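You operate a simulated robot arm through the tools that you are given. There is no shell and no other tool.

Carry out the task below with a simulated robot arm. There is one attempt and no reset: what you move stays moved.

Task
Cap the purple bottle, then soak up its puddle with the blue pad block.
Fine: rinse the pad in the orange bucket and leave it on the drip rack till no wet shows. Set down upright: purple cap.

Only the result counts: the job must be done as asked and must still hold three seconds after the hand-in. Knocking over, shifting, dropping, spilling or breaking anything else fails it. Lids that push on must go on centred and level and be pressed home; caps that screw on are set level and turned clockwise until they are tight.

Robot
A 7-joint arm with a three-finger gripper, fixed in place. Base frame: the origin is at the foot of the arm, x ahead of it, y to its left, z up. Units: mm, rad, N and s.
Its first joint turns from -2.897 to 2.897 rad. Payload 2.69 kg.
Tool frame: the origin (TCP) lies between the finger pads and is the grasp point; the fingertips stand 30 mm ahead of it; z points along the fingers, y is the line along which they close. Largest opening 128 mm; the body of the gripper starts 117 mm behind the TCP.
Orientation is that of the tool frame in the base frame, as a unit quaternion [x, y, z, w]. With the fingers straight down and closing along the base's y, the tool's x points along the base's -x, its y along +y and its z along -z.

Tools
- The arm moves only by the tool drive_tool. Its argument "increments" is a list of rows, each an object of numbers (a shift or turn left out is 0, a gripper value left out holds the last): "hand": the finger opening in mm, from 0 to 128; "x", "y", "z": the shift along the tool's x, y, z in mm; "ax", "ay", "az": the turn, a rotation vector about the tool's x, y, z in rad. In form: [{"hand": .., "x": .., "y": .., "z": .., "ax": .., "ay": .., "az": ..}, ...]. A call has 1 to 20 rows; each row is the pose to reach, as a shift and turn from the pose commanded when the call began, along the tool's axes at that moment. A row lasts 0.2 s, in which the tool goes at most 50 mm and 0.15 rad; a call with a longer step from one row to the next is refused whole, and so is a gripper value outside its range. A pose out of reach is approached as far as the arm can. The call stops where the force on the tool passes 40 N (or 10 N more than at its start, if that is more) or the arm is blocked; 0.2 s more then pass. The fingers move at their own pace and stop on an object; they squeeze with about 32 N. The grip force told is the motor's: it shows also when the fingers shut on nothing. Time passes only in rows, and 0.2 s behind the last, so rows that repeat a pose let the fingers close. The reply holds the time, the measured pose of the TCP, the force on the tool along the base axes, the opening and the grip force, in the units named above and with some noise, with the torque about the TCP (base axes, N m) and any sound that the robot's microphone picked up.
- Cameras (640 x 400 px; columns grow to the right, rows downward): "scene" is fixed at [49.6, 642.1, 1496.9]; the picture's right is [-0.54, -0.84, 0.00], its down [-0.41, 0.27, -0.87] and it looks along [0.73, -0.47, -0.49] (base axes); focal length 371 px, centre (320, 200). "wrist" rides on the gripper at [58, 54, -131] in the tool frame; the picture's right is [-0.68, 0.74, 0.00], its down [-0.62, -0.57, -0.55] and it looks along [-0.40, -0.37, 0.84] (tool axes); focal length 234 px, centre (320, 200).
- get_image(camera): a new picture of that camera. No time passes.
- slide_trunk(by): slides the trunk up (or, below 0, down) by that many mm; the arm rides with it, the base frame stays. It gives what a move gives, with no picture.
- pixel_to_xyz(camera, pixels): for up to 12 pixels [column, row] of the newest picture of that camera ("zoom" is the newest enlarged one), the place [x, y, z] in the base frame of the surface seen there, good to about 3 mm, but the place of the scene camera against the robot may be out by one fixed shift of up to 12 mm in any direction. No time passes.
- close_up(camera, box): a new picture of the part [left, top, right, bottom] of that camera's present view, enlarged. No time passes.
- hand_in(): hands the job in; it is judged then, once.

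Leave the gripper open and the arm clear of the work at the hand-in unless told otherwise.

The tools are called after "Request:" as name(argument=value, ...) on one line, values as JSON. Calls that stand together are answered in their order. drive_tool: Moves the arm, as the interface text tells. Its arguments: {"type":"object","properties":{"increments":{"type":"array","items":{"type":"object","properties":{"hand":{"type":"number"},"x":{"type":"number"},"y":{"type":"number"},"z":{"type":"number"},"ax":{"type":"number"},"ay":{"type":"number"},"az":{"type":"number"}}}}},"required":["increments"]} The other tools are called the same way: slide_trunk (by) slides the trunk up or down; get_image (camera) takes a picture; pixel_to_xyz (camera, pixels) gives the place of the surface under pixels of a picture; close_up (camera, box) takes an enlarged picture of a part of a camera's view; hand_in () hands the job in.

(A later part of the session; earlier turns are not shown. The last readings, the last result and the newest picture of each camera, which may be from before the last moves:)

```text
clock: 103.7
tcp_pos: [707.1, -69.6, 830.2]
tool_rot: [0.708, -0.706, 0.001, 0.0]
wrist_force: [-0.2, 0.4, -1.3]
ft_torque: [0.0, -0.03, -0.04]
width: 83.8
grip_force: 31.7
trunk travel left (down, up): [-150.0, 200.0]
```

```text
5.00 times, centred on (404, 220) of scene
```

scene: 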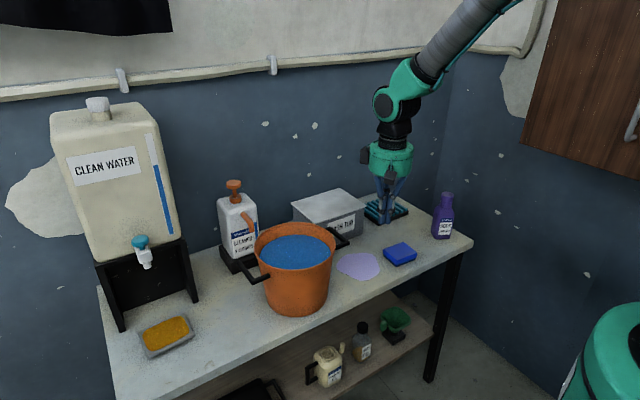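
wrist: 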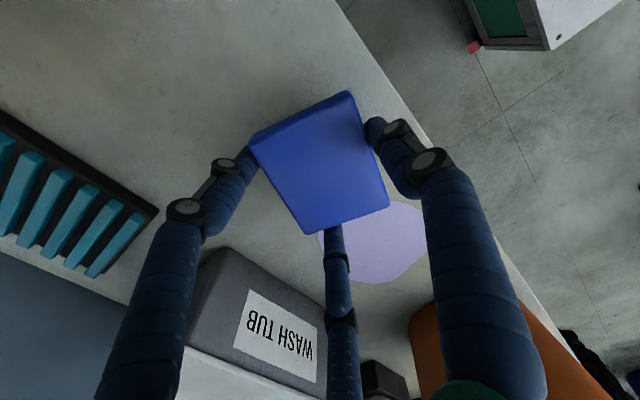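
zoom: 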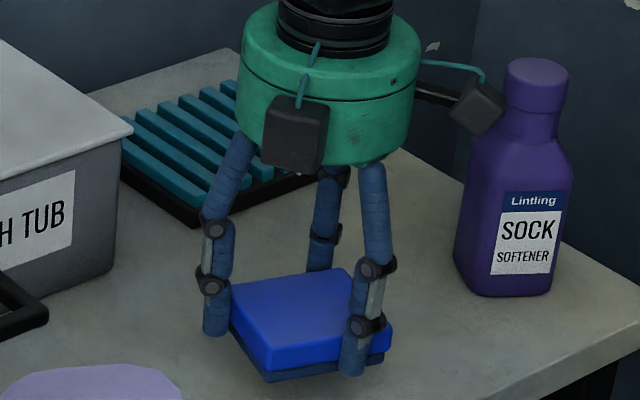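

The pad is held level. For wiping near the bucket's handle I want the hand's side boxes away from it, so I raise to z ≈ 900 and turn the hand (with the pad) a further -1.2 rad.

Request:
drive_tool(increments=[{"hand": 0, "z": -35}, {"z": -70}, {"z": -70, "az": -0.13}, {"z": -70, "az": -0.26}, {"z": -70, "az": -0.39}, {"z": -70, "az": -0.52}, {"z": -70, "az": -0.65}, {"z": -70, "az": -0.78}, {"z": -70, "az": -0.91}, {"z": -70, "az": -1.04}, {"z": -70, "az": -1.2}, {"z": -70, "az": -1.2}])

Request:
get_image(camera="wrist")

Request:
get_image(camera="scene")

```text
refused: row 11 steps farther than a row can; nothing moved
```

```text
taken
```

wrist: 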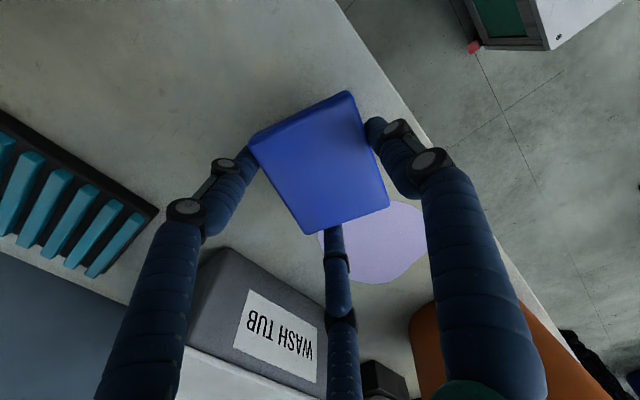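

```text
taken
```

scene: 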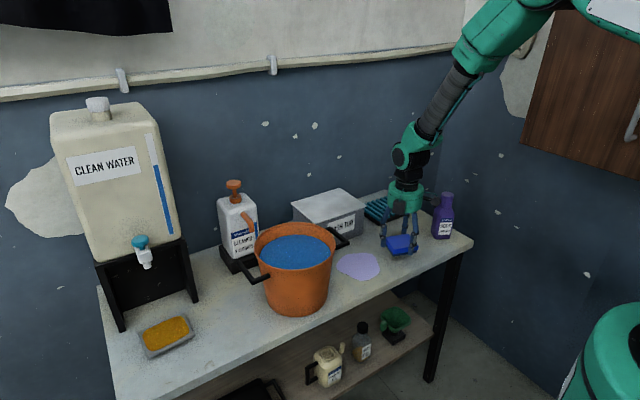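

The last step was 0.16 rad, over the limit, so nothing moved. I resend it with smaller steps.

Request:
drive_tool(increments=[{"hand": 0, "z": -35}, {"z": -70}, {"z": -70, "az": -0.13}, {"z": -70, "az": -0.26}, {"z": -70, "az": -0.39}, {"z": -70, "az": -0.52}, {"z": -70, "az": -0.65}, {"z": -70, "az": -0.78}, {"z": -70, "az": -0.91}, {"z": -70, "az": -1.04}, {"z": -70, "az": -1.12}, {"z": -70, "az": -1.2}, {"z": -70, "az": -1.2}])

Request:
get_image(camera="wrist")

Request:
get_image(camera="scene")

```text
clock: 106.5
tcp_pos: [708.7, -69.0, 899.0]
tool_rot: [0.983, -0.184, 0.001, 0.0]
wrist_force: [-0.9, -0.5, -0.9]
ft_torque: [0.02, 0.01, -0.03]
width: 83.6
grip_force: 31.9
trunk travel left (down, up): [-150.0, 200.0]
```

```text
taken
```

wrist: 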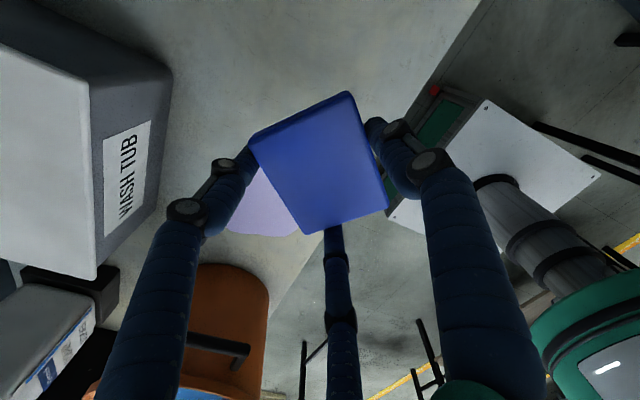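

```text
taken
```

scene: 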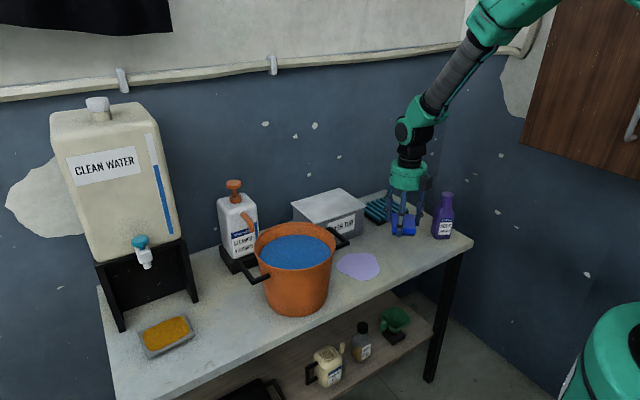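

The hand turned fully, boxes now on the -y side. I measure the pad's pose in the hand.

Request:
pixel_to_xyz(camera="wrist", pixels=[[256, 142], [346, 98], [384, 202], [310, 228], [322, 165], [300, 130], [350, 190]])

```text
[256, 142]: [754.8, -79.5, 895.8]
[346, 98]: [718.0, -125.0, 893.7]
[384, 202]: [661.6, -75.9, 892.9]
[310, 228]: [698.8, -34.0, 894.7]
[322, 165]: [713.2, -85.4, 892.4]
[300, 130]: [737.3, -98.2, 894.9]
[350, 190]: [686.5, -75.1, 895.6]
```

The pad is level, its centre ≈ (-0.4,-9.6) from the TCP, bottom ≈ 35 mm below it. I carry it over the puddle (TCP ≈ 735,72), stopping ~25 mm above the bench.

Request:
drive_tool(increments=[{"hand": 0, "x": -7, "y": -36}, {"x": -13, "y": -71}, {"x": -19, "y": -106}, {"x": -26, "y": -141}, {"x": -26, "y": -141, "z": 40}, {"x": -26, "y": -141, "z": 78}, {"x": -26, "y": -141, "z": 78}, {"x": -26, "y": -141, "z": 78}])

Request:
close_up(camera="scene", box=[280, 190, 440, 290])

Request:
get_image(camera="wrist")

```text
clock: 108.3
tcp_pos: [737.5, 70.7, 822.2]
tool_rot: [0.983, -0.184, 0.002, 0.0]
wrist_force: [1.0, -0.2, -0.9]
ft_torque: [0.0, 0.01, 0.0]
width: 83.4
grip_force: 32.1
trunk travel left (down, up): [-150.0, 200.0]
```

```text
4.00 times, centred on (360, 240) of scene
```

zoom: 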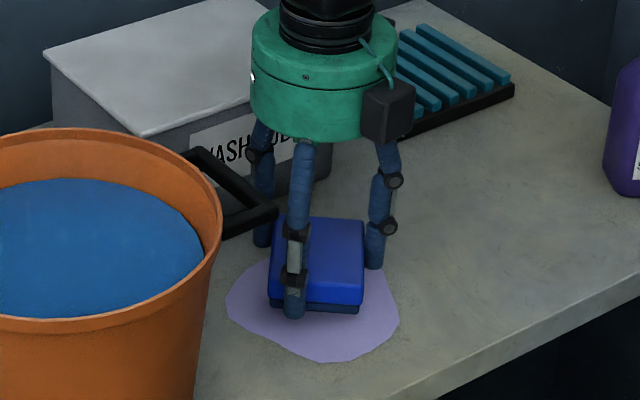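

```text
taken
```

wrist: 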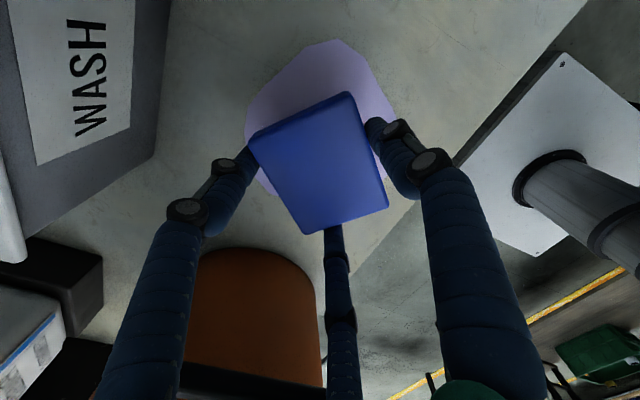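

Clear of the handle. I lower onto the puddle in small steps until light contact.

Request:
drive_tool(increments=[{"hand": 0, "z": 10}, {"z": 18}, {"z": 23}, {"z": 25}, {"z": 26}, {"z": 27}, {"z": 28}])

Request:
close_up(camera="scene", box=[280, 190, 440, 290])

```text
clock: 109.9
tcp_pos: [737.3, 70.3, 795.7]
tool_rot: [0.983, -0.184, 0.004, 0.0]
wrist_force: [-4.0, -4.3, 23.2]
ft_torque: [-0.56, 0.02, 0.19]
width: 83.3
grip_force: 32.8
trunk travel left (down, up): [-150.0, 200.0]
```

```text
4.00 times, centred on (360, 240) of scene
```

zoom: 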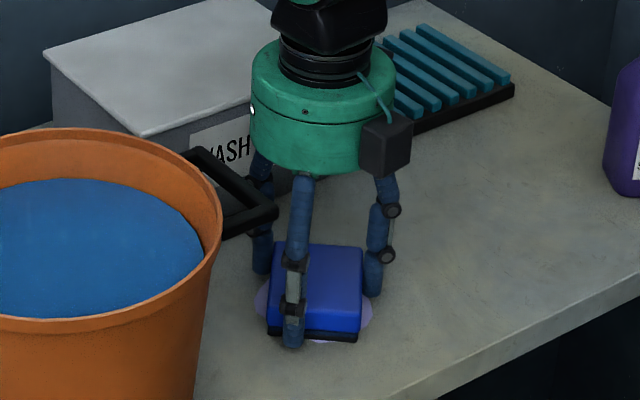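

The puddle is shrinking fast under the pad. I ease the force by 1 mm and stay a moment.

Request:
drive_tool(increments=[{"hand": 0, "z": -1}, {"z": -1}, {"z": -1}, {"z": -1}, {"z": -1}, {"z": -1}, {"z": -1}, {"z": -1}])

Request:
close_up(camera="scene", box=[280, 190, 440, 290])

```text
clock: 111.7
tcp_pos: [736.4, 70.6, 794.5]
tool_rot: [0.983, -0.184, 0.003, 0.001]
wrist_force: [6.1, -0.6, 19.5]
ft_torque: [-0.45, -0.42, 0.25]
width: 83.1
grip_force: 31.8
trunk travel left (down, up): [-150.0, 200.0]
```

```text
4.00 times, centred on (360, 240) of scene
```

zoom: 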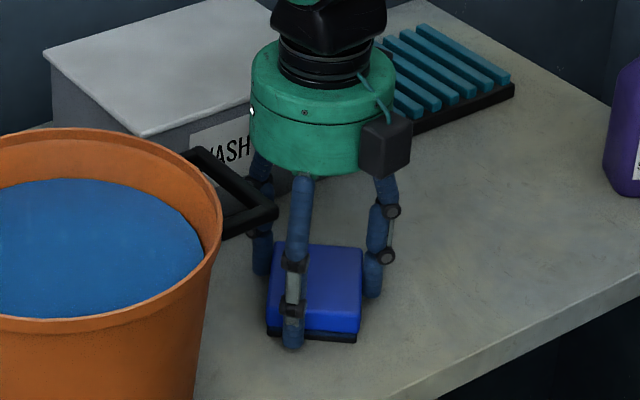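

No puddle shows round the pad any more. I lift slowly ~60 mm and look underneath.

Request:
drive_tool(increments=[{"hand": 0, "z": -3}, {"z": -10}, {"z": -25}, {"z": -45}, {"z": -65}, {"z": -85}, {"z": -105}, {"z": -105}])

Request:
close_up(camera="scene", box=[280, 170, 440, 290])

Request:
get_image(camera="wrist")

```text
clock: 113.5
tcp_pos: [735.2, 71.2, 900.8]
tool_rot: [0.983, -0.184, 0.001, 0.0]
wrist_force: [0.2, 0.1, -0.3]
ft_torque: [0.02, -0.01, -0.01]
width: 82.8
grip_force: 32.7
trunk travel left (down, up): [-150.0, 200.0]
```

```text
3.33 times, centred on (360, 230) of scene
```

zoom: 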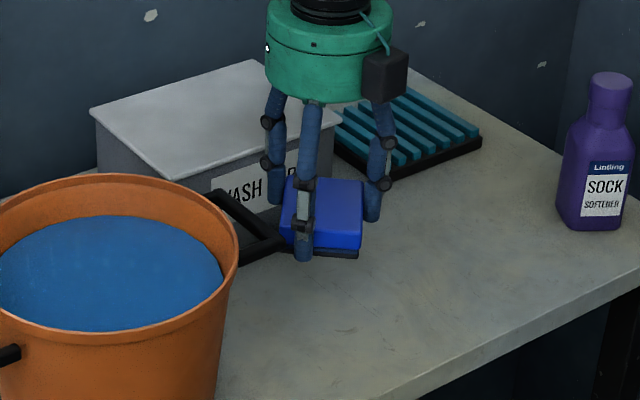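

```text
taken
```

wrist: 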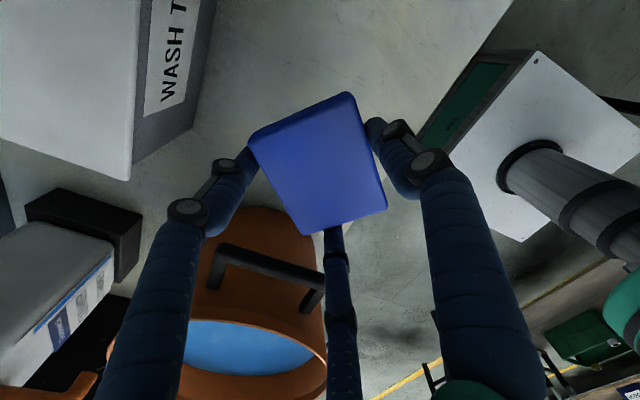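

The puddle is completely gone. Bucket centre fits to ≈ (732,284), inner radius ~90, rim z ≈ 937. I raise to z ≈ 1005, then move over the bucket's centre.

Request:
drive_tool(increments=[{"hand": 0, "z": -35}, {"z": -70}, {"z": -105}, {"x": -16, "y": -39.5, "z": -105}, {"x": -32, "y": -79, "z": -105}, {"x": -48, "y": -118.5, "z": -105}, {"x": -64, "y": -158, "z": -105}, {"x": -80, "y": -197.4, "z": -105}, {"x": -80, "y": -197.4, "z": -105}, {"x": -80, "y": -197.4, "z": -105}])

Request:
get_image(camera="wrist")

Request:
get_image(camera="scene")

```text
clock: 115.7
tcp_pos: [732.8, 283.4, 1005.2]
tool_rot: [0.983, -0.183, 0.001, 0.0]
wrist_force: [-0.7, -0.1, -0.5]
ft_torque: [0.02, -0.02, 0.0]
width: 82.7
grip_force: 32.1
trunk travel left (down, up): [-150.0, 200.0]
```

```text
taken
```

wrist: 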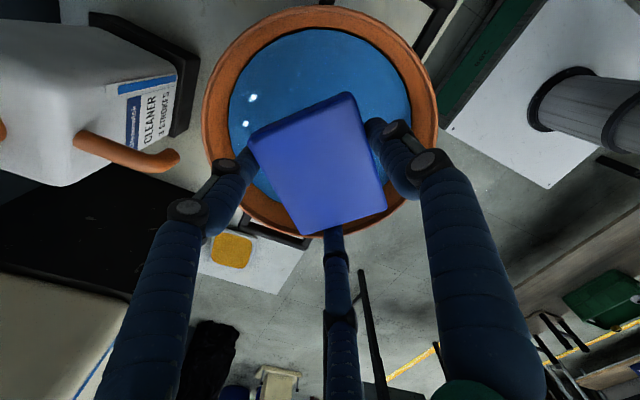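

```text
taken
```

scene: 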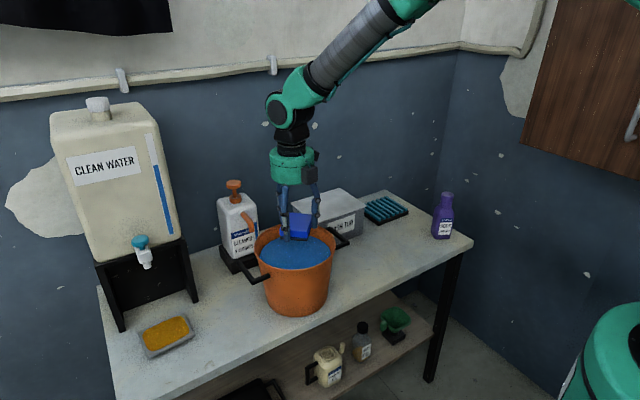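

The rim's ellipse in the wrist view seems centred higher (≈(320,121)) than the tool axis would be, so I re-measure the bucket rim and water from here.

Request:
pixel_to_xyz(camera="wrist", pixels=[[207, 130], [434, 125], [320, 10], [240, 45], [400, 45], [215, 90], [428, 85], [215, 165], [425, 165], [395, 215], [260, 215], [300, 60]])

Request:
close_up(camera="wrist", box=[190, 0, 450, 250])

```text
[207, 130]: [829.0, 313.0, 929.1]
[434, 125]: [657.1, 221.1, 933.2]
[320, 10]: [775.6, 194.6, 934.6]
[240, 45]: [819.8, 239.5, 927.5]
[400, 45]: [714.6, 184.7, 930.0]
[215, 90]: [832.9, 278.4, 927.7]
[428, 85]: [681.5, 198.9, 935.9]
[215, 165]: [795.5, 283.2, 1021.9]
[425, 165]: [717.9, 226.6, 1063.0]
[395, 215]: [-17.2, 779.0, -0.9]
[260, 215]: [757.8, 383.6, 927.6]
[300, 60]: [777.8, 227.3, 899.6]
```

```text
1.60 times, centred on (320, 125) of wrist
```

zoom: 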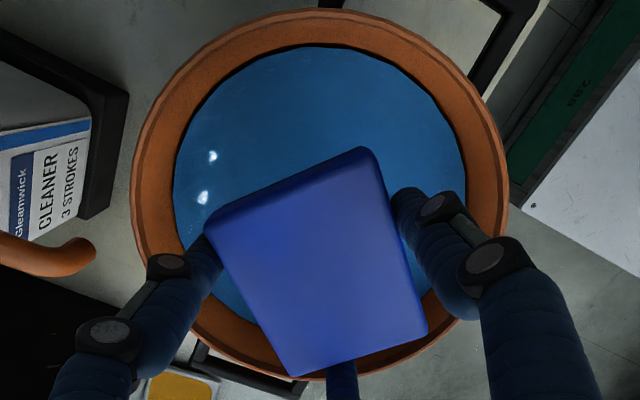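

The rim fits a circle centred (735,284), r ≈ 98 – the hand is centred over it. I lower the pad into the water to TCP z ≈ 882 (pad fully under), gently.

Request:
drive_tool(increments=[{"hand": 0, "z": 20}, {"z": 40}, {"z": 60}, {"z": 75}, {"z": 88}, {"z": 100}, {"z": 112}, {"z": 122}, {"z": 122}])

Request:
close_up(camera="scene", box=[220, 180, 380, 300])

Request:
get_image(camera="wrist")

```text
clock: 117.7
tcp_pos: [732.5, 284.6, 882.3]
tool_rot: [0.983, -0.184, 0.001, 0.0]
wrist_force: [-1.1, -0.8, -0.9]
ft_torque: [0.01, -0.01, 0.01]
width: 82.7
grip_force: 32.4
trunk travel left (down, up): [-150.0, 200.0]
```

```text
3.33 times, centred on (300, 240) of scene
```

zoom: 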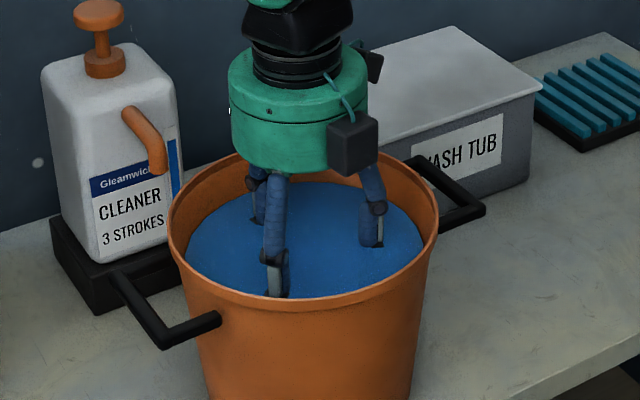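

```text
taken
```

wrist: 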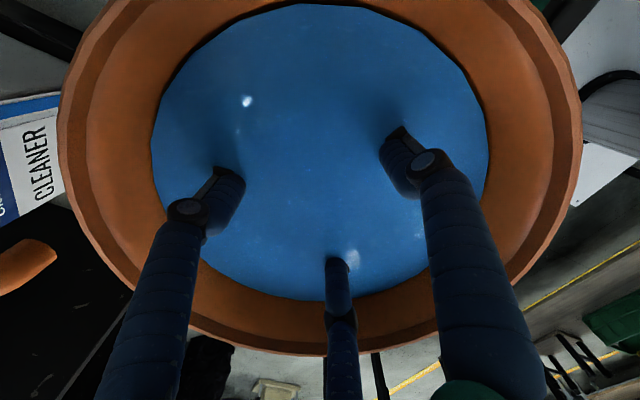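

The pad is under water with the fingers well inside the rim. I swish it gently ±6 mm and a little up and down for some seconds.

Request:
drive_tool(increments=[{"hand": 0, "x": 6}, {"x": 0, "y": 6}, {"x": -6}, {"x": 0, "y": -6}, {"x": 6}, {"z": -8}, {"z": 4}, {"x": -6}, {"y": 6}, {"x": 6}, {"y": -6}, {"z": -8}, {"z": 4}, {"x": 6}, {"x": -6}, {"x": 6}, {"x": -6}, {"z": 0}, {"z": 0}])

Request:
drive_tool(increments=[{"hand": 0, "x": 6}, {"x": -6}, {"y": 6}, {"y": -6}, {"z": -8}, {"z": 4}, {"z": -8}, {"z": 4}, {"z": -8}, {"z": 0}, {"z": 0}])

```text
clock: 121.7
tcp_pos: [733.2, 284.6, 882.4]
tool_rot: [0.983, -0.184, 0.002, 0.0]
wrist_force: [-1.0, 0.0, -0.8]
ft_torque: [-0.02, 0.01, 0.0]
width: 82.5
grip_force: 31.8
trunk travel left (down, up): [-150.0, 200.0]
```

```text
clock: 124.1
tcp_pos: [731.4, 283.5, 884.0]
tool_rot: [0.983, -0.184, 0.002, 0.001]
wrist_force: [0.5, -0.4, -0.6]
ft_torque: [-0.02, 0.01, -0.02]
width: 82.3
grip_force: 32.5
trunk travel left (down, up): [-150.0, 200.0]
```

Now I raise the pad just above the water, still inside the bucket's outline, and let it drip a few seconds.

Request:
drive_tool(increments=[{"hand": 0, "z": -12}, {"z": -24}, {"z": -36}, {"z": -48}, {"z": -60}, {"z": -70}, {"z": -70}, {"z": -70}, {"z": -70}, {"z": -70}, {"z": -70}, {"z": -70}, {"z": -70}, {"z": -70}, {"z": -70}, {"z": -70}, {"z": -70}, {"z": -70}, {"z": -70}, {"z": -70}])

Request:
close_up(camera="scene", box=[220, 160, 380, 280])

Request:
get_image(camera="wrist")

```text
clock: 128.3
tcp_pos: [731.9, 283.7, 952.2]
tool_rot: [0.983, -0.184, 0.002, 0.0]
wrist_force: [-0.3, -0.8, -0.7]
ft_torque: [0.0, -0.01, -0.02]
width: 82.3
grip_force: 32.3
trunk travel left (down, up): [-150.0, 200.0]
```

```text
3.33 times, centred on (300, 220) of scene
```

zoom: 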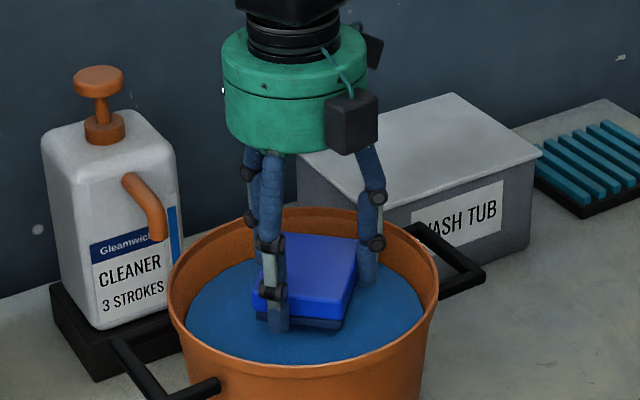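

```text
taken
```

wrist: 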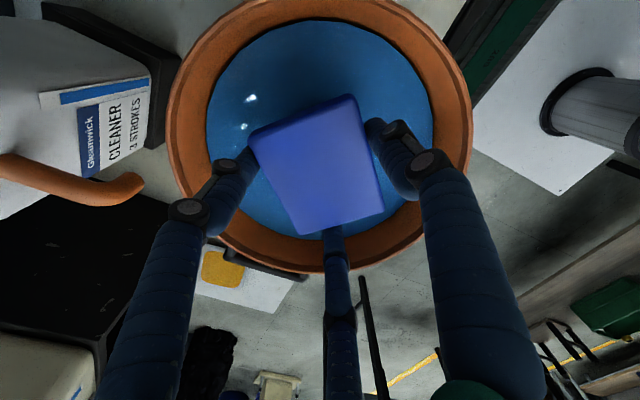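

The pad has dripped. I now raise to z ≈ 1012, and carry it over to the rack (TCP ≈ 929,-199), turning +0.855 rad on the way so the pad lies square to the rack.

Request:
drive_tool(increments=[{"hand": 0, "z": -30}, {"z": -60}, {"x": 27.6, "y": 29.1, "z": -60, "az": 0.066}, {"x": 55.2, "y": 58.3, "z": -60, "az": 0.132}, {"x": 82.8, "y": 87.4, "z": -60, "az": 0.197}, {"x": 110.4, "y": 116.5, "z": -60, "az": 0.263}, {"x": 138, "y": 145.7, "z": -60, "az": 0.329}, {"x": 165.6, "y": 174.8, "z": -60, "az": 0.395}, {"x": 193.3, "y": 203.9, "z": -60, "az": 0.46}, {"x": 220.9, "y": 233, "z": -60, "az": 0.526}, {"x": 248.5, "y": 262.2, "z": -60, "az": 0.592}, {"x": 276.1, "y": 291.3, "z": -60, "az": 0.658}, {"x": 303.7, "y": 320.4, "z": -60, "az": 0.723}, {"x": 331.3, "y": 349.6, "z": -60, "az": 0.789}, {"x": 358.9, "y": 378.7, "z": -60, "az": 0.855}, {"x": 358.9, "y": 378.7, "z": -60, "az": 0.855}, {"x": 358.9, "y": 378.7, "z": -60, "az": 0.855}])

Request:
get_image(camera="wrist")

Request:
get_image(camera="scene")

```text
clock: 131.9
tcp_pos: [931.2, -201.2, 1012.7]
tool_rot: [0.818, -0.576, 0.003, 0.0]
wrist_force: [-0.5, -0.3, -1.9]
ft_torque: [0.02, -0.03, 0.02]
width: 82.3
grip_force: 32.1
trunk travel left (down, up): [-150.0, 200.0]
```

```text
taken
```

wrist: 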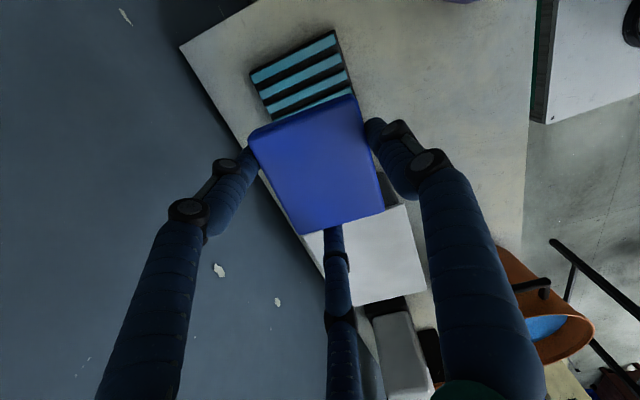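

```text
taken
```

scene: 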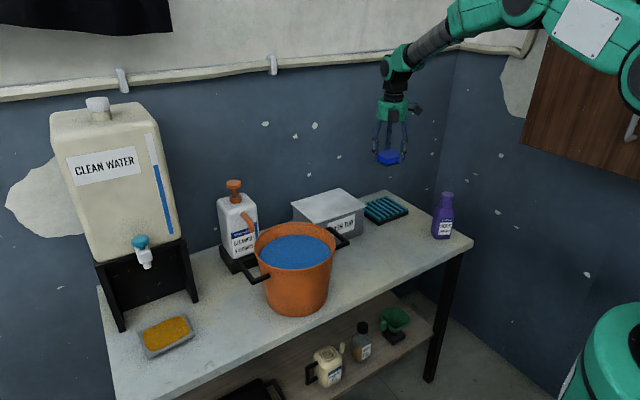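

The pad is above the rack. I measure the visible rack corners and the pad's corners for placement.

Request:
close_up(camera="wrist", box=[200, 0, 440, 250])

Request:
pixel_to_xyz(camera="wrist", pixels=[[252, 76], [334, 33], [355, 94], [262, 100], [300, 60], [310, 78], [345, 90], [256, 140], [348, 102], [380, 205], [308, 230], [210, 80]])

Request:
pixel_to_xyz(camera="scene", pixels=[[363, 205], [388, 196], [409, 212], [380, 225], [372, 222], [386, 208], [330, 150], [400, 120]])

```text
1.60 times, centred on (320, 125) of wrist
```

zoom: 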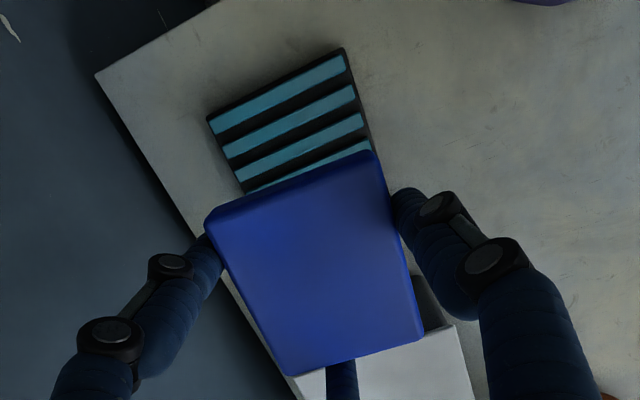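

```text
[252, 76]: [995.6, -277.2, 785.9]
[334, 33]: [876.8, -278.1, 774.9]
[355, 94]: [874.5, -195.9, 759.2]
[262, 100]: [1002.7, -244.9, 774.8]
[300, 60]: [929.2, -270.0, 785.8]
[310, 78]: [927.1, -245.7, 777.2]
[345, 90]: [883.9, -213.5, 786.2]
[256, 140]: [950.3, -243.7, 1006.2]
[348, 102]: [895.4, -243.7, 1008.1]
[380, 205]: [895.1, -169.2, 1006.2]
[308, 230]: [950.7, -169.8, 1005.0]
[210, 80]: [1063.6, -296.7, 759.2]
```

```text
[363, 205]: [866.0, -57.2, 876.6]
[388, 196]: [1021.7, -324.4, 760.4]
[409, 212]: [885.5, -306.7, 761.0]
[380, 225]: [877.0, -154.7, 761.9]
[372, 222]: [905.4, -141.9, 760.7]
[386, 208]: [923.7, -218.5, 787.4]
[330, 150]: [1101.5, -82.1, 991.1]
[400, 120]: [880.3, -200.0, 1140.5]
```

The pad (centre ≈ (923,-207)) lies square over the rack (x 875–1000, y -281…-137, top z 786). I lower 178 mm, to a few mm above the slats.

Request:
drive_tool(increments=[{"hand": 0, "z": 40}, {"z": 80}, {"z": 120}, {"z": 150}, {"z": 170}, {"z": 180}, {"z": 180}, {"z": 180}])

Request:
close_up(camera="scene", box=[330, 150, 458, 230])

Request:
get_image(camera="wrist")

```text
clock: 133.7
tcp_pos: [930.0, -199.8, 833.6]
tool_rot: [0.818, -0.575, 0.002, -0.001]
wrist_force: [-0.7, 0.4, -1.2]
ft_torque: [0.01, 0.03, -0.02]
width: 82.1
grip_force: 31.8
trunk travel left (down, up): [-150.0, 200.0]
```

```text
5.00 times, centred on (394, 190) of scene
```

zoom: 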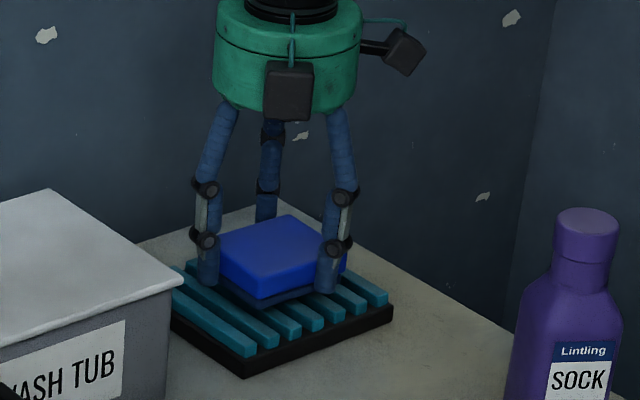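

```text
taken
```

wrist: 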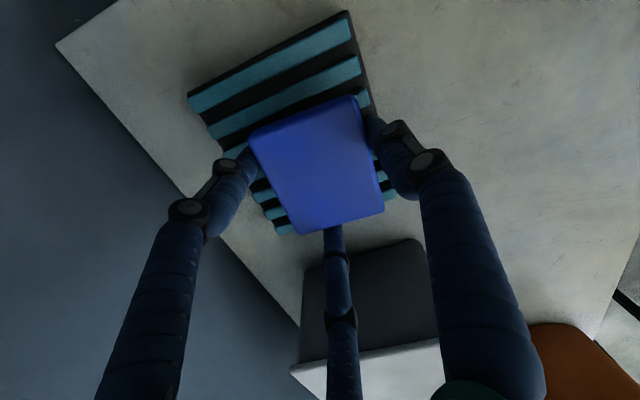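

Good alignment on the rack. I lower the last ~11 mm in small steps until light contact.

Request:
drive_tool(increments=[{"hand": 0, "z": 4}, {"z": 7}, {"z": 9}, {"z": 10}, {"z": 11}, {"z": 11}])

Request:
close_up(camera="scene", box=[330, 160, 458, 240])

```text
clock: 135.1
tcp_pos: [929.0, -200.4, 823.4]
tool_rot: [0.818, -0.575, 0.002, -0.001]
wrist_force: [-0.3, 0.0, -0.4]
ft_torque: [-0.02, 0.0, -0.01]
width: 82.0
grip_force: 31.9
trunk travel left (down, up): [-150.0, 200.0]
```

```text
5.00 times, centred on (394, 200) of scene
```

zoom: 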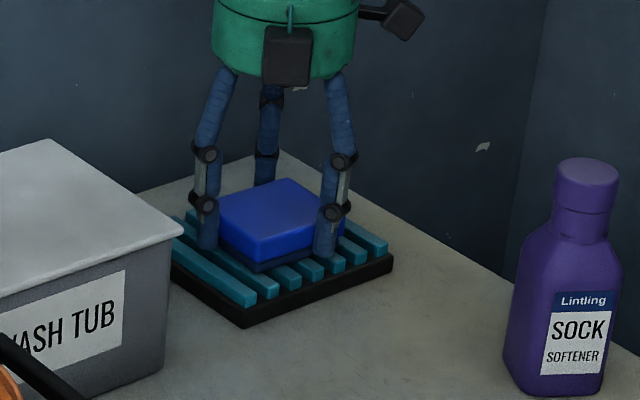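

No contact yet. I go on down in 1 mm steps.

Request:
drive_tool(increments=[{"hand": 0, "z": 1}, {"z": 2}, {"z": 3}, {"z": 4}, {"z": 4}])

Request:
close_up(camera="scene", box=[346, 190, 426, 240])

```text
clock: 136.3
tcp_pos: [930.5, -200.5, 820.9]
tool_rot: [0.818, -0.575, 0.003, -0.001]
wrist_force: [-2.1, 2.1, 14.4]
ft_torque: [-0.27, 0.49, -0.01]
width: 82.4
grip_force: 32.2
trunk travel left (down, up): [-150.0, 200.0]
```

```text
8.00 times, centred on (386, 215) of scene
```

zoom: 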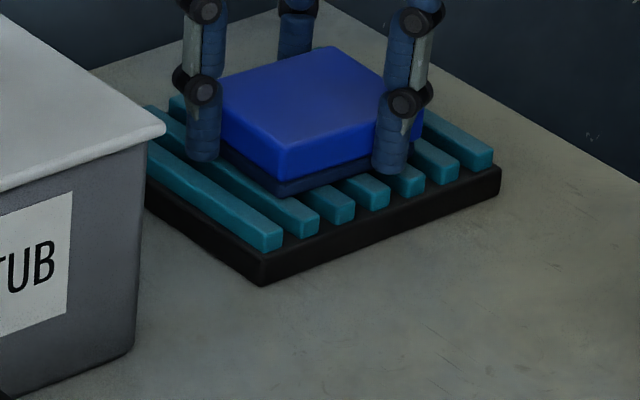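

Pad is on the slats (14 N). I ease 1 mm, open slowly, then raise straight up.

Request:
drive_tool(increments=[{"hand": 0, "z": -1.2}, {"hand": 0, "z": -1.2}, {"hand": 86, "z": -1.2}, {"hand": 94, "z": -1.2}, {"hand": 104, "z": -1.2}, {"hand": 112, "z": -1.2}, {"hand": 112, "z": -1.2}])

Request:
close_up(camera="scene", box=[346, 190, 426, 240])

Request:
get_image(camera="wrist")

```text
clock: 137.9
tcp_pos: [929.6, -200.2, 820.7]
tool_rot: [0.818, -0.575, 0.003, 0.0]
wrist_force: [-0.3, 0.5, -0.3]
ft_torque: [-0.02, -0.01, 0.02]
width: 112.1
grip_force: 0.1
trunk travel left (down, up): [-150.0, 200.0]
```

```text
8.00 times, centred on (386, 215) of scene
```

zoom: 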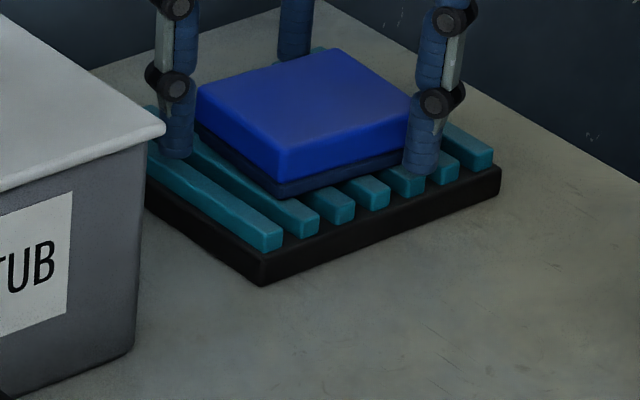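

```text
taken
```

wrist: 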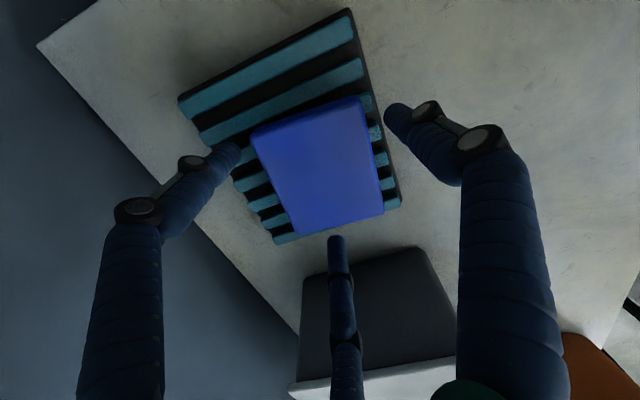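

The pad rests flat on the rack. I raise straight up 160 mm and look at it closely.

Request:
drive_tool(increments=[{"hand": 112, "z": -15}, {"z": -35}, {"z": -60}, {"z": -90}, {"z": -120}, {"z": -150}, {"z": -150}])

Request:
close_up(camera="scene", box=[354, 190, 418, 230])

Request:
get_image(camera="wrist")

```text
clock: 139.5
tcp_pos: [928.1, -201.0, 969.4]
tool_rot: [0.818, -0.575, 0.001, 0.0]
wrist_force: [-0.2, 0.2, 0.4]
ft_torque: [-0.01, 0.0, -0.02]
width: 111.7
grip_force: 0.1
trunk travel left (down, up): [-150.0, 200.0]
```

```text
10.00 times, centred on (386, 210) of scene
```

zoom: 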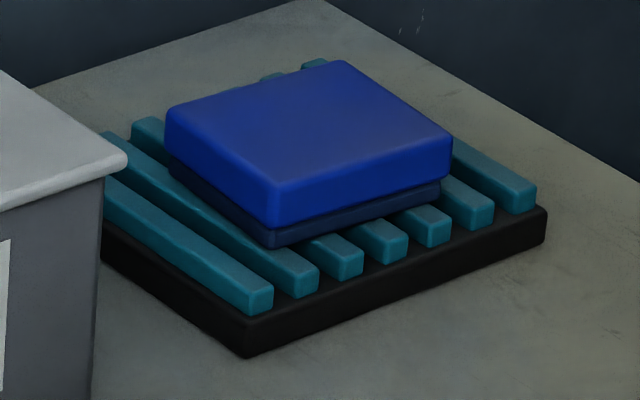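

```text
taken
```

wrist: 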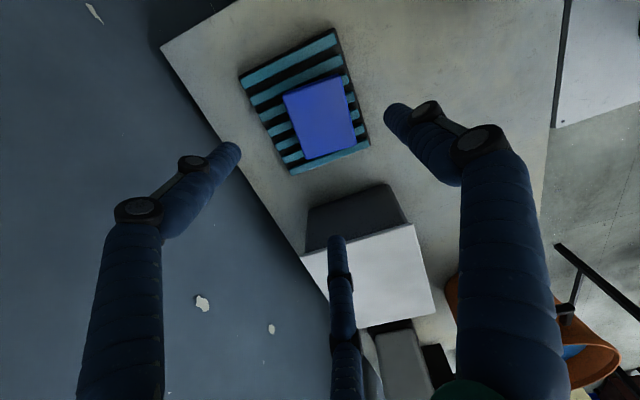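

The pad lies flat on the rack. While it drains I move the arm clear (to about 650,-50,1050).

Request:
drive_tool(increments=[{"hand": 112, "z": -40}, {"z": -80}, {"x": -30, "y": 26, "z": -80}, {"x": -60, "y": 53, "z": -80}, {"x": -90, "y": 80, "z": -80}, {"x": -120, "y": 107, "z": -80}, {"x": -150, "y": 134, "z": -80}, {"x": -180, "y": 161, "z": -80}, {"x": -210, "y": 188, "z": -80}, {"x": -236, "y": 211, "z": -80}, {"x": -236, "y": 211, "z": -80}])

Request:
close_up(camera="scene", box=[354, 190, 418, 230])

Request:
get_image(camera="scene")

```text
clock: 141.9
tcp_pos: [650.8, -48.1, 1049.2]
tool_rot: [0.818, -0.575, 0.003, 0.0]
wrist_force: [-1.0, -0.1, 0.1]
ft_torque: [-0.04, -0.07, -0.01]
width: 112.0
grip_force: 0.2
trunk travel left (down, up): [-150.0, 200.0]
```

```text
10.00 times, centred on (386, 210) of scene
```

zoom: 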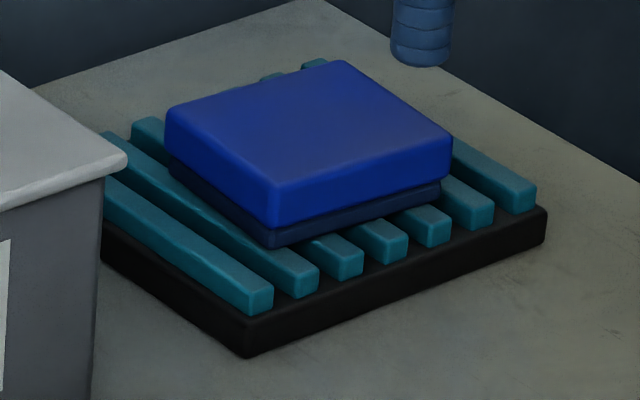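

```text
taken
```

scene: 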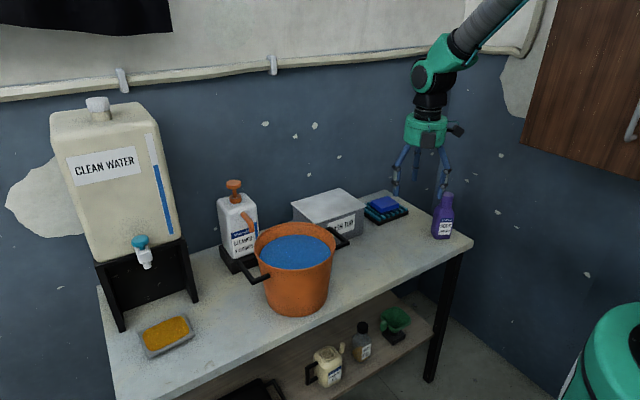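

Nothing on the bench was wetted. I now wait, sending still rows, and watch the pad's colour change over time.

Request:
drive_tool(increments=[{"hand": 112}, {"hand": 112}, {"hand": 112}, {"hand": 112}, {"hand": 112}, {"hand": 112}, {"hand": 112}, {"hand": 112}, {"hand": 112}, {"hand": 112}, {"hand": 112}, {"hand": 112}, {"hand": 112}, {"hand": 112}, {"hand": 112}, {"hand": 112}, {"hand": 112}, {"hand": 112}, {"hand": 112}, {"hand": 112}])

Request:
drive_tool(increments=[{"hand": 112}, {"hand": 112}, {"hand": 112}, {"hand": 112}, {"hand": 112}, {"hand": 112}, {"hand": 112}, {"hand": 112}, {"hand": 112}, {"hand": 112}, {"hand": 112}, {"hand": 112}, {"hand": 112}, {"hand": 112}, {"hand": 112}, {"hand": 112}, {"hand": 112}, {"hand": 112}, {"hand": 112}, {"hand": 112}])

Request:
drive_tool(increments=[{"hand": 112}, {"hand": 112}, {"hand": 112}, {"hand": 112}, {"hand": 112}, {"hand": 112}, {"hand": 112}, {"hand": 112}, {"hand": 112}, {"hand": 112}, {"hand": 112}, {"hand": 112}, {"hand": 112}, {"hand": 112}, {"hand": 112}, {"hand": 112}, {"hand": 112}, {"hand": 112}, {"hand": 112}, {"hand": 112}])

Request:
close_up(camera="scene", box=[354, 190, 418, 230])

```text
clock: 146.1
tcp_pos: [650.5, -47.7, 1049.0]
tool_rot: [0.818, -0.575, 0.002, 0.0]
wrist_force: [0.3, -0.5, -0.7]
ft_torque: [0.0, 0.01, -0.02]
width: 112.0
grip_force: 0.1
trunk travel left (down, up): [-150.0, 200.0]
```

```text
clock: 150.3
tcp_pos: [649.1, -47.2, 1049.4]
tool_rot: [0.818, -0.575, 0.003, 0.0]
wrist_force: [-0.5, 0.2, 1.2]
ft_torque: [0.0, -0.01, 0.01]
width: 112.1
grip_force: 0.1
trunk travel left (down, up): [-150.0, 200.0]
```

```text
clock: 154.5
tcp_pos: [651.2, -47.5, 1048.9]
tool_rot: [0.818, -0.575, 0.002, 0.0]
wrist_force: [0.5, -0.2, -0.7]
ft_torque: [0.01, 0.03, -0.01]
width: 112.2
grip_force: 0.1
trunk travel left (down, up): [-150.0, 200.0]
```

```text
10.00 times, centred on (386, 210) of scene
```

zoom: 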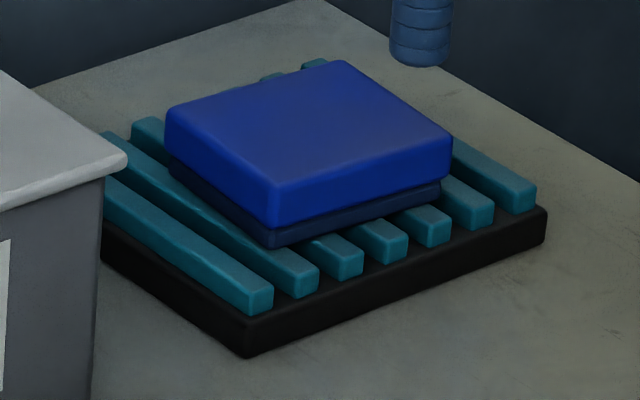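

No visible change between 142 s and 154 s. I take a wrist picture too, to judge whether the pad still looks wet.

Request:
get_image(camera="wrist")

Request:
close_up(camera="scene", box=[370, 196, 402, 216])

```text
taken
```

wrist: 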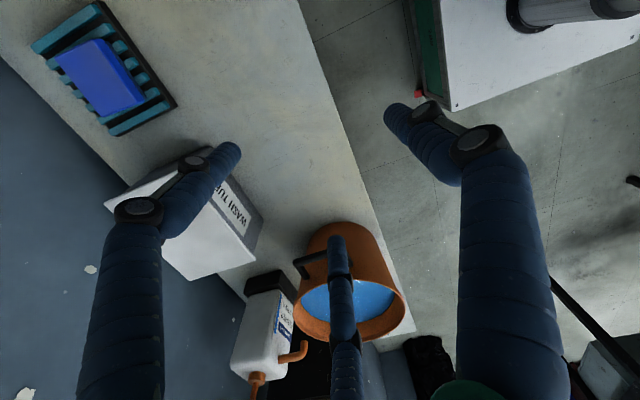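

```text
16.00 times, centred on (386, 206) of scene
```

zoom: 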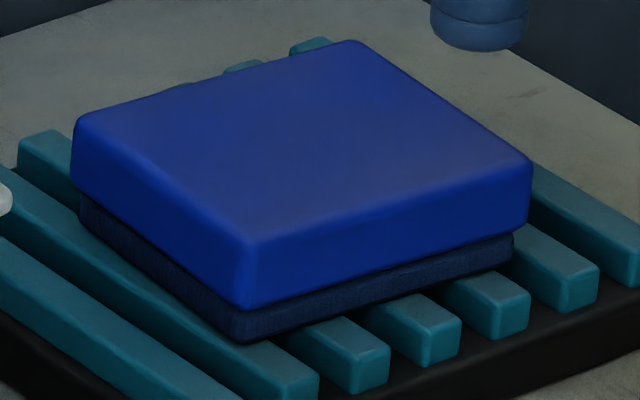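

The lower layer is a cloth-like absorbent band, now dark blue. I keep waiting and then compare the very same close-up.

Request:
drive_tool(increments=[{"hand": 112}, {"hand": 112}, {"hand": 112}, {"hand": 112}, {"hand": 112}, {"hand": 112}, {"hand": 112}, {"hand": 112}, {"hand": 112}, {"hand": 112}, {"hand": 112}, {"hand": 112}, {"hand": 112}, {"hand": 112}, {"hand": 112}, {"hand": 112}, {"hand": 112}, {"hand": 112}, {"hand": 112}, {"hand": 112}])

Request:
drive_tool(increments=[{"hand": 112}, {"hand": 112}, {"hand": 112}, {"hand": 112}, {"hand": 112}, {"hand": 112}, {"hand": 112}, {"hand": 112}, {"hand": 112}, {"hand": 112}, {"hand": 112}, {"hand": 112}, {"hand": 112}, {"hand": 112}, {"hand": 112}, {"hand": 112}, {"hand": 112}, {"hand": 112}, {"hand": 112}, {"hand": 112}])

Request:
drive_tool(increments=[{"hand": 112}, {"hand": 112}, {"hand": 112}, {"hand": 112}, {"hand": 112}, {"hand": 112}, {"hand": 112}, {"hand": 112}, {"hand": 112}, {"hand": 112}, {"hand": 112}, {"hand": 112}, {"hand": 112}, {"hand": 112}, {"hand": 112}, {"hand": 112}, {"hand": 112}, {"hand": 112}, {"hand": 112}, {"hand": 112}])

Request:
drive_tool(increments=[{"hand": 112}, {"hand": 112}, {"hand": 112}, {"hand": 112}, {"hand": 112}, {"hand": 112}, {"hand": 112}, {"hand": 112}, {"hand": 112}, {"hand": 112}, {"hand": 112}, {"hand": 112}, {"hand": 112}, {"hand": 112}, {"hand": 112}, {"hand": 112}, {"hand": 112}, {"hand": 112}, {"hand": 112}, {"hand": 112}])

Request:
drive_tool(increments=[{"hand": 112}, {"hand": 112}, {"hand": 112}, {"hand": 112}, {"hand": 112}, {"hand": 112}, {"hand": 112}, {"hand": 112}, {"hand": 112}, {"hand": 112}, {"hand": 112}, {"hand": 112}, {"hand": 112}, {"hand": 112}, {"hand": 112}, {"hand": 112}, {"hand": 112}, {"hand": 112}, {"hand": 112}, {"hand": 112}])

Request:
close_up(camera="scene", box=[370, 196, 402, 216])

Request:
close_up(camera="scene", box=[330, 180, 490, 280])

```text
clock: 158.7
tcp_pos: [651.3, -46.2, 1048.5]
tool_rot: [0.818, -0.575, 0.003, 0.0]
wrist_force: [0.0, -0.9, -0.2]
ft_torque: [0.0, -0.03, 0.04]
width: 112.2
grip_force: 0.1
trunk travel left (down, up): [-150.0, 200.0]
```

```text
clock: 162.9
tcp_pos: [650.9, -46.8, 1049.0]
tool_rot: [0.818, -0.575, 0.003, 0.0]
wrist_force: [-0.5, 0.0, 0.5]
ft_torque: [0.0, -0.01, 0.02]
width: 112.0
grip_force: 0.1
trunk travel left (down, up): [-150.0, 200.0]
```

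```text
clock: 167.1
tcp_pos: [651.1, -46.5, 1049.2]
tool_rot: [0.818, -0.575, 0.002, -0.001]
wrist_force: [0.1, -0.8, -0.6]
ft_torque: [0.02, 0.02, 0.02]
width: 112.0
grip_force: 0.1
trunk travel left (down, up): [-150.0, 200.0]
```

```text
clock: 171.3
tcp_pos: [650.4, -47.8, 1048.7]
tool_rot: [0.818, -0.575, 0.003, 0.0]
wrist_force: [-0.7, -0.1, -0.4]
ft_torque: [-0.01, 0.02, 0.01]
width: 112.2
grip_force: 0.0
trunk travel left (down, up): [-150.0, 200.0]
```

```text
clock: 175.5
tcp_pos: [650.7, -47.1, 1048.3]
tool_rot: [0.819, -0.574, 0.002, 0.0]
wrist_force: [0.3, 0.4, 0.7]
ft_torque: [-0.01, 0.01, -0.02]
width: 111.8
grip_force: 0.0
trunk travel left (down, up): [-150.0, 200.0]
```

```text
16.00 times, centred on (386, 206) of scene
```

zoom: 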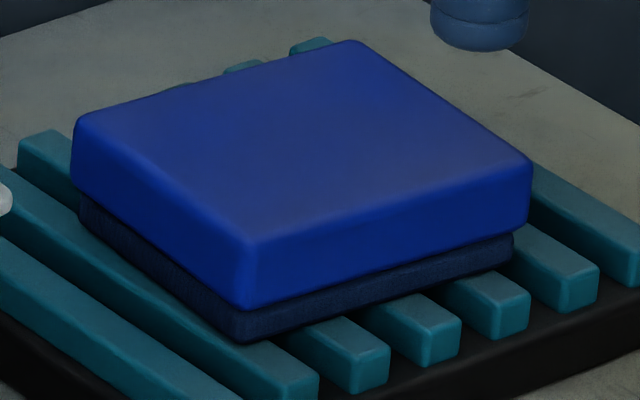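

```text
4.00 times, centred on (410, 230) of scene
```

zoom: 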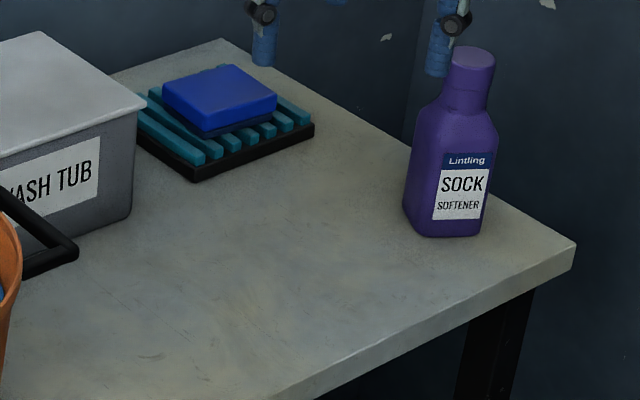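

Pad and rack look unchanged and show no wet sheen or drops; the bench is clean where the puddle was. To be safe I wait longer, and check cap and pad once more.

Request:
drive_tool(increments=[{"hand": 112}, {"hand": 112}, {"hand": 112}, {"hand": 112}, {"hand": 112}, {"hand": 112}, {"hand": 112}, {"hand": 112}, {"hand": 112}, {"hand": 112}, {"hand": 112}, {"hand": 112}, {"hand": 112}, {"hand": 112}, {"hand": 112}, {"hand": 112}, {"hand": 112}, {"hand": 112}, {"hand": 112}, {"hand": 112}])

Request:
drive_tool(increments=[{"hand": 112}, {"hand": 112}, {"hand": 112}, {"hand": 112}, {"hand": 112}, {"hand": 112}, {"hand": 112}, {"hand": 112}, {"hand": 112}, {"hand": 112}, {"hand": 112}, {"hand": 112}, {"hand": 112}, {"hand": 112}, {"hand": 112}, {"hand": 112}, {"hand": 112}, {"hand": 112}, {"hand": 112}, {"hand": 112}])

Request:
drive_tool(increments=[{"hand": 112}, {"hand": 112}, {"hand": 112}, {"hand": 112}, {"hand": 112}, {"hand": 112}, {"hand": 112}, {"hand": 112}, {"hand": 112}, {"hand": 112}, {"hand": 112}, {"hand": 112}, {"hand": 112}, {"hand": 112}, {"hand": 112}, {"hand": 112}, {"hand": 112}, {"hand": 112}, {"hand": 112}, {"hand": 112}])

Request:
drive_tool(increments=[{"hand": 112}, {"hand": 112}, {"hand": 112}, {"hand": 112}, {"hand": 112}, {"hand": 112}, {"hand": 112}, {"hand": 112}, {"hand": 112}, {"hand": 112}, {"hand": 112}, {"hand": 112}, {"hand": 112}, {"hand": 112}, {"hand": 112}, {"hand": 112}, {"hand": 112}, {"hand": 112}, {"hand": 112}, {"hand": 112}])

Request:
close_up(camera="scene", box=[370, 196, 402, 216])

Request:
close_up(camera="scene", box=[428, 185, 468, 210])

Request:
pixel_to_xyz(camera="zoom", pixels=[[310, 145], [235, 140], [395, 165], [300, 110], [330, 180], [250, 120], [370, 125], [260, 165], [380, 180], [290, 330]])

```text
clock: 179.7
tcp_pos: [651.8, -46.7, 1048.8]
tool_rot: [0.819, -0.574, 0.003, 0.0]
wrist_force: [-0.6, -0.4, 0.7]
ft_torque: [0.0, -0.01, -0.02]
width: 112.0
grip_force: 0.0
trunk travel left (down, up): [-150.0, 200.0]
```

```text
clock: 183.9
tcp_pos: [651.3, -48.0, 1049.0]
tool_rot: [0.818, -0.576, 0.003, -0.001]
wrist_force: [-0.2, -0.6, -0.6]
ft_torque: [-0.06, 0.01, -0.03]
width: 112.0
grip_force: 0.0
trunk travel left (down, up): [-150.0, 200.0]
```

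```text
clock: 188.1
tcp_pos: [651.3, -47.4, 1048.6]
tool_rot: [0.818, -0.575, 0.002, 0.0]
wrist_force: [0.0, -1.1, 0.2]
ft_torque: [0.01, -0.03, -0.01]
width: 112.0
grip_force: 0.0
trunk travel left (down, up): [-150.0, 200.0]
```

```text
clock: 192.3
tcp_pos: [651.0, -47.2, 1049.2]
tool_rot: [0.818, -0.575, 0.003, 0.0]
wrist_force: [0.0, 0.0, 0.5]
ft_torque: [0.01, -0.01, -0.01]
width: 111.8
grip_force: 0.1
trunk travel left (down, up): [-150.0, 200.0]
```

```text
16.00 times, centred on (386, 206) of scene
```

zoom: 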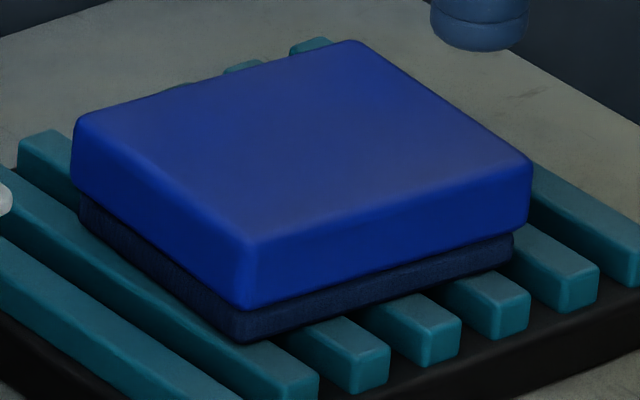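

```text
16.00 times, centred on (448, 198) of scene
```

zoom: 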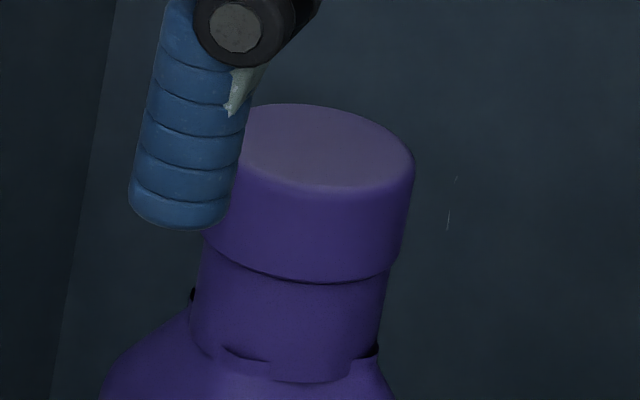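

```text
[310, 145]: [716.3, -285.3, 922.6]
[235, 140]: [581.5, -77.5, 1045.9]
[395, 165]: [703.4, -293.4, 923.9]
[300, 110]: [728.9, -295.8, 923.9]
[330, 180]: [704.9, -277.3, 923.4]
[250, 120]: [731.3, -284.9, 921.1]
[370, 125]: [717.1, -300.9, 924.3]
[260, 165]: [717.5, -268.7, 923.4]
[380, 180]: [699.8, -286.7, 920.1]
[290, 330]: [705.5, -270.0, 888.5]
```

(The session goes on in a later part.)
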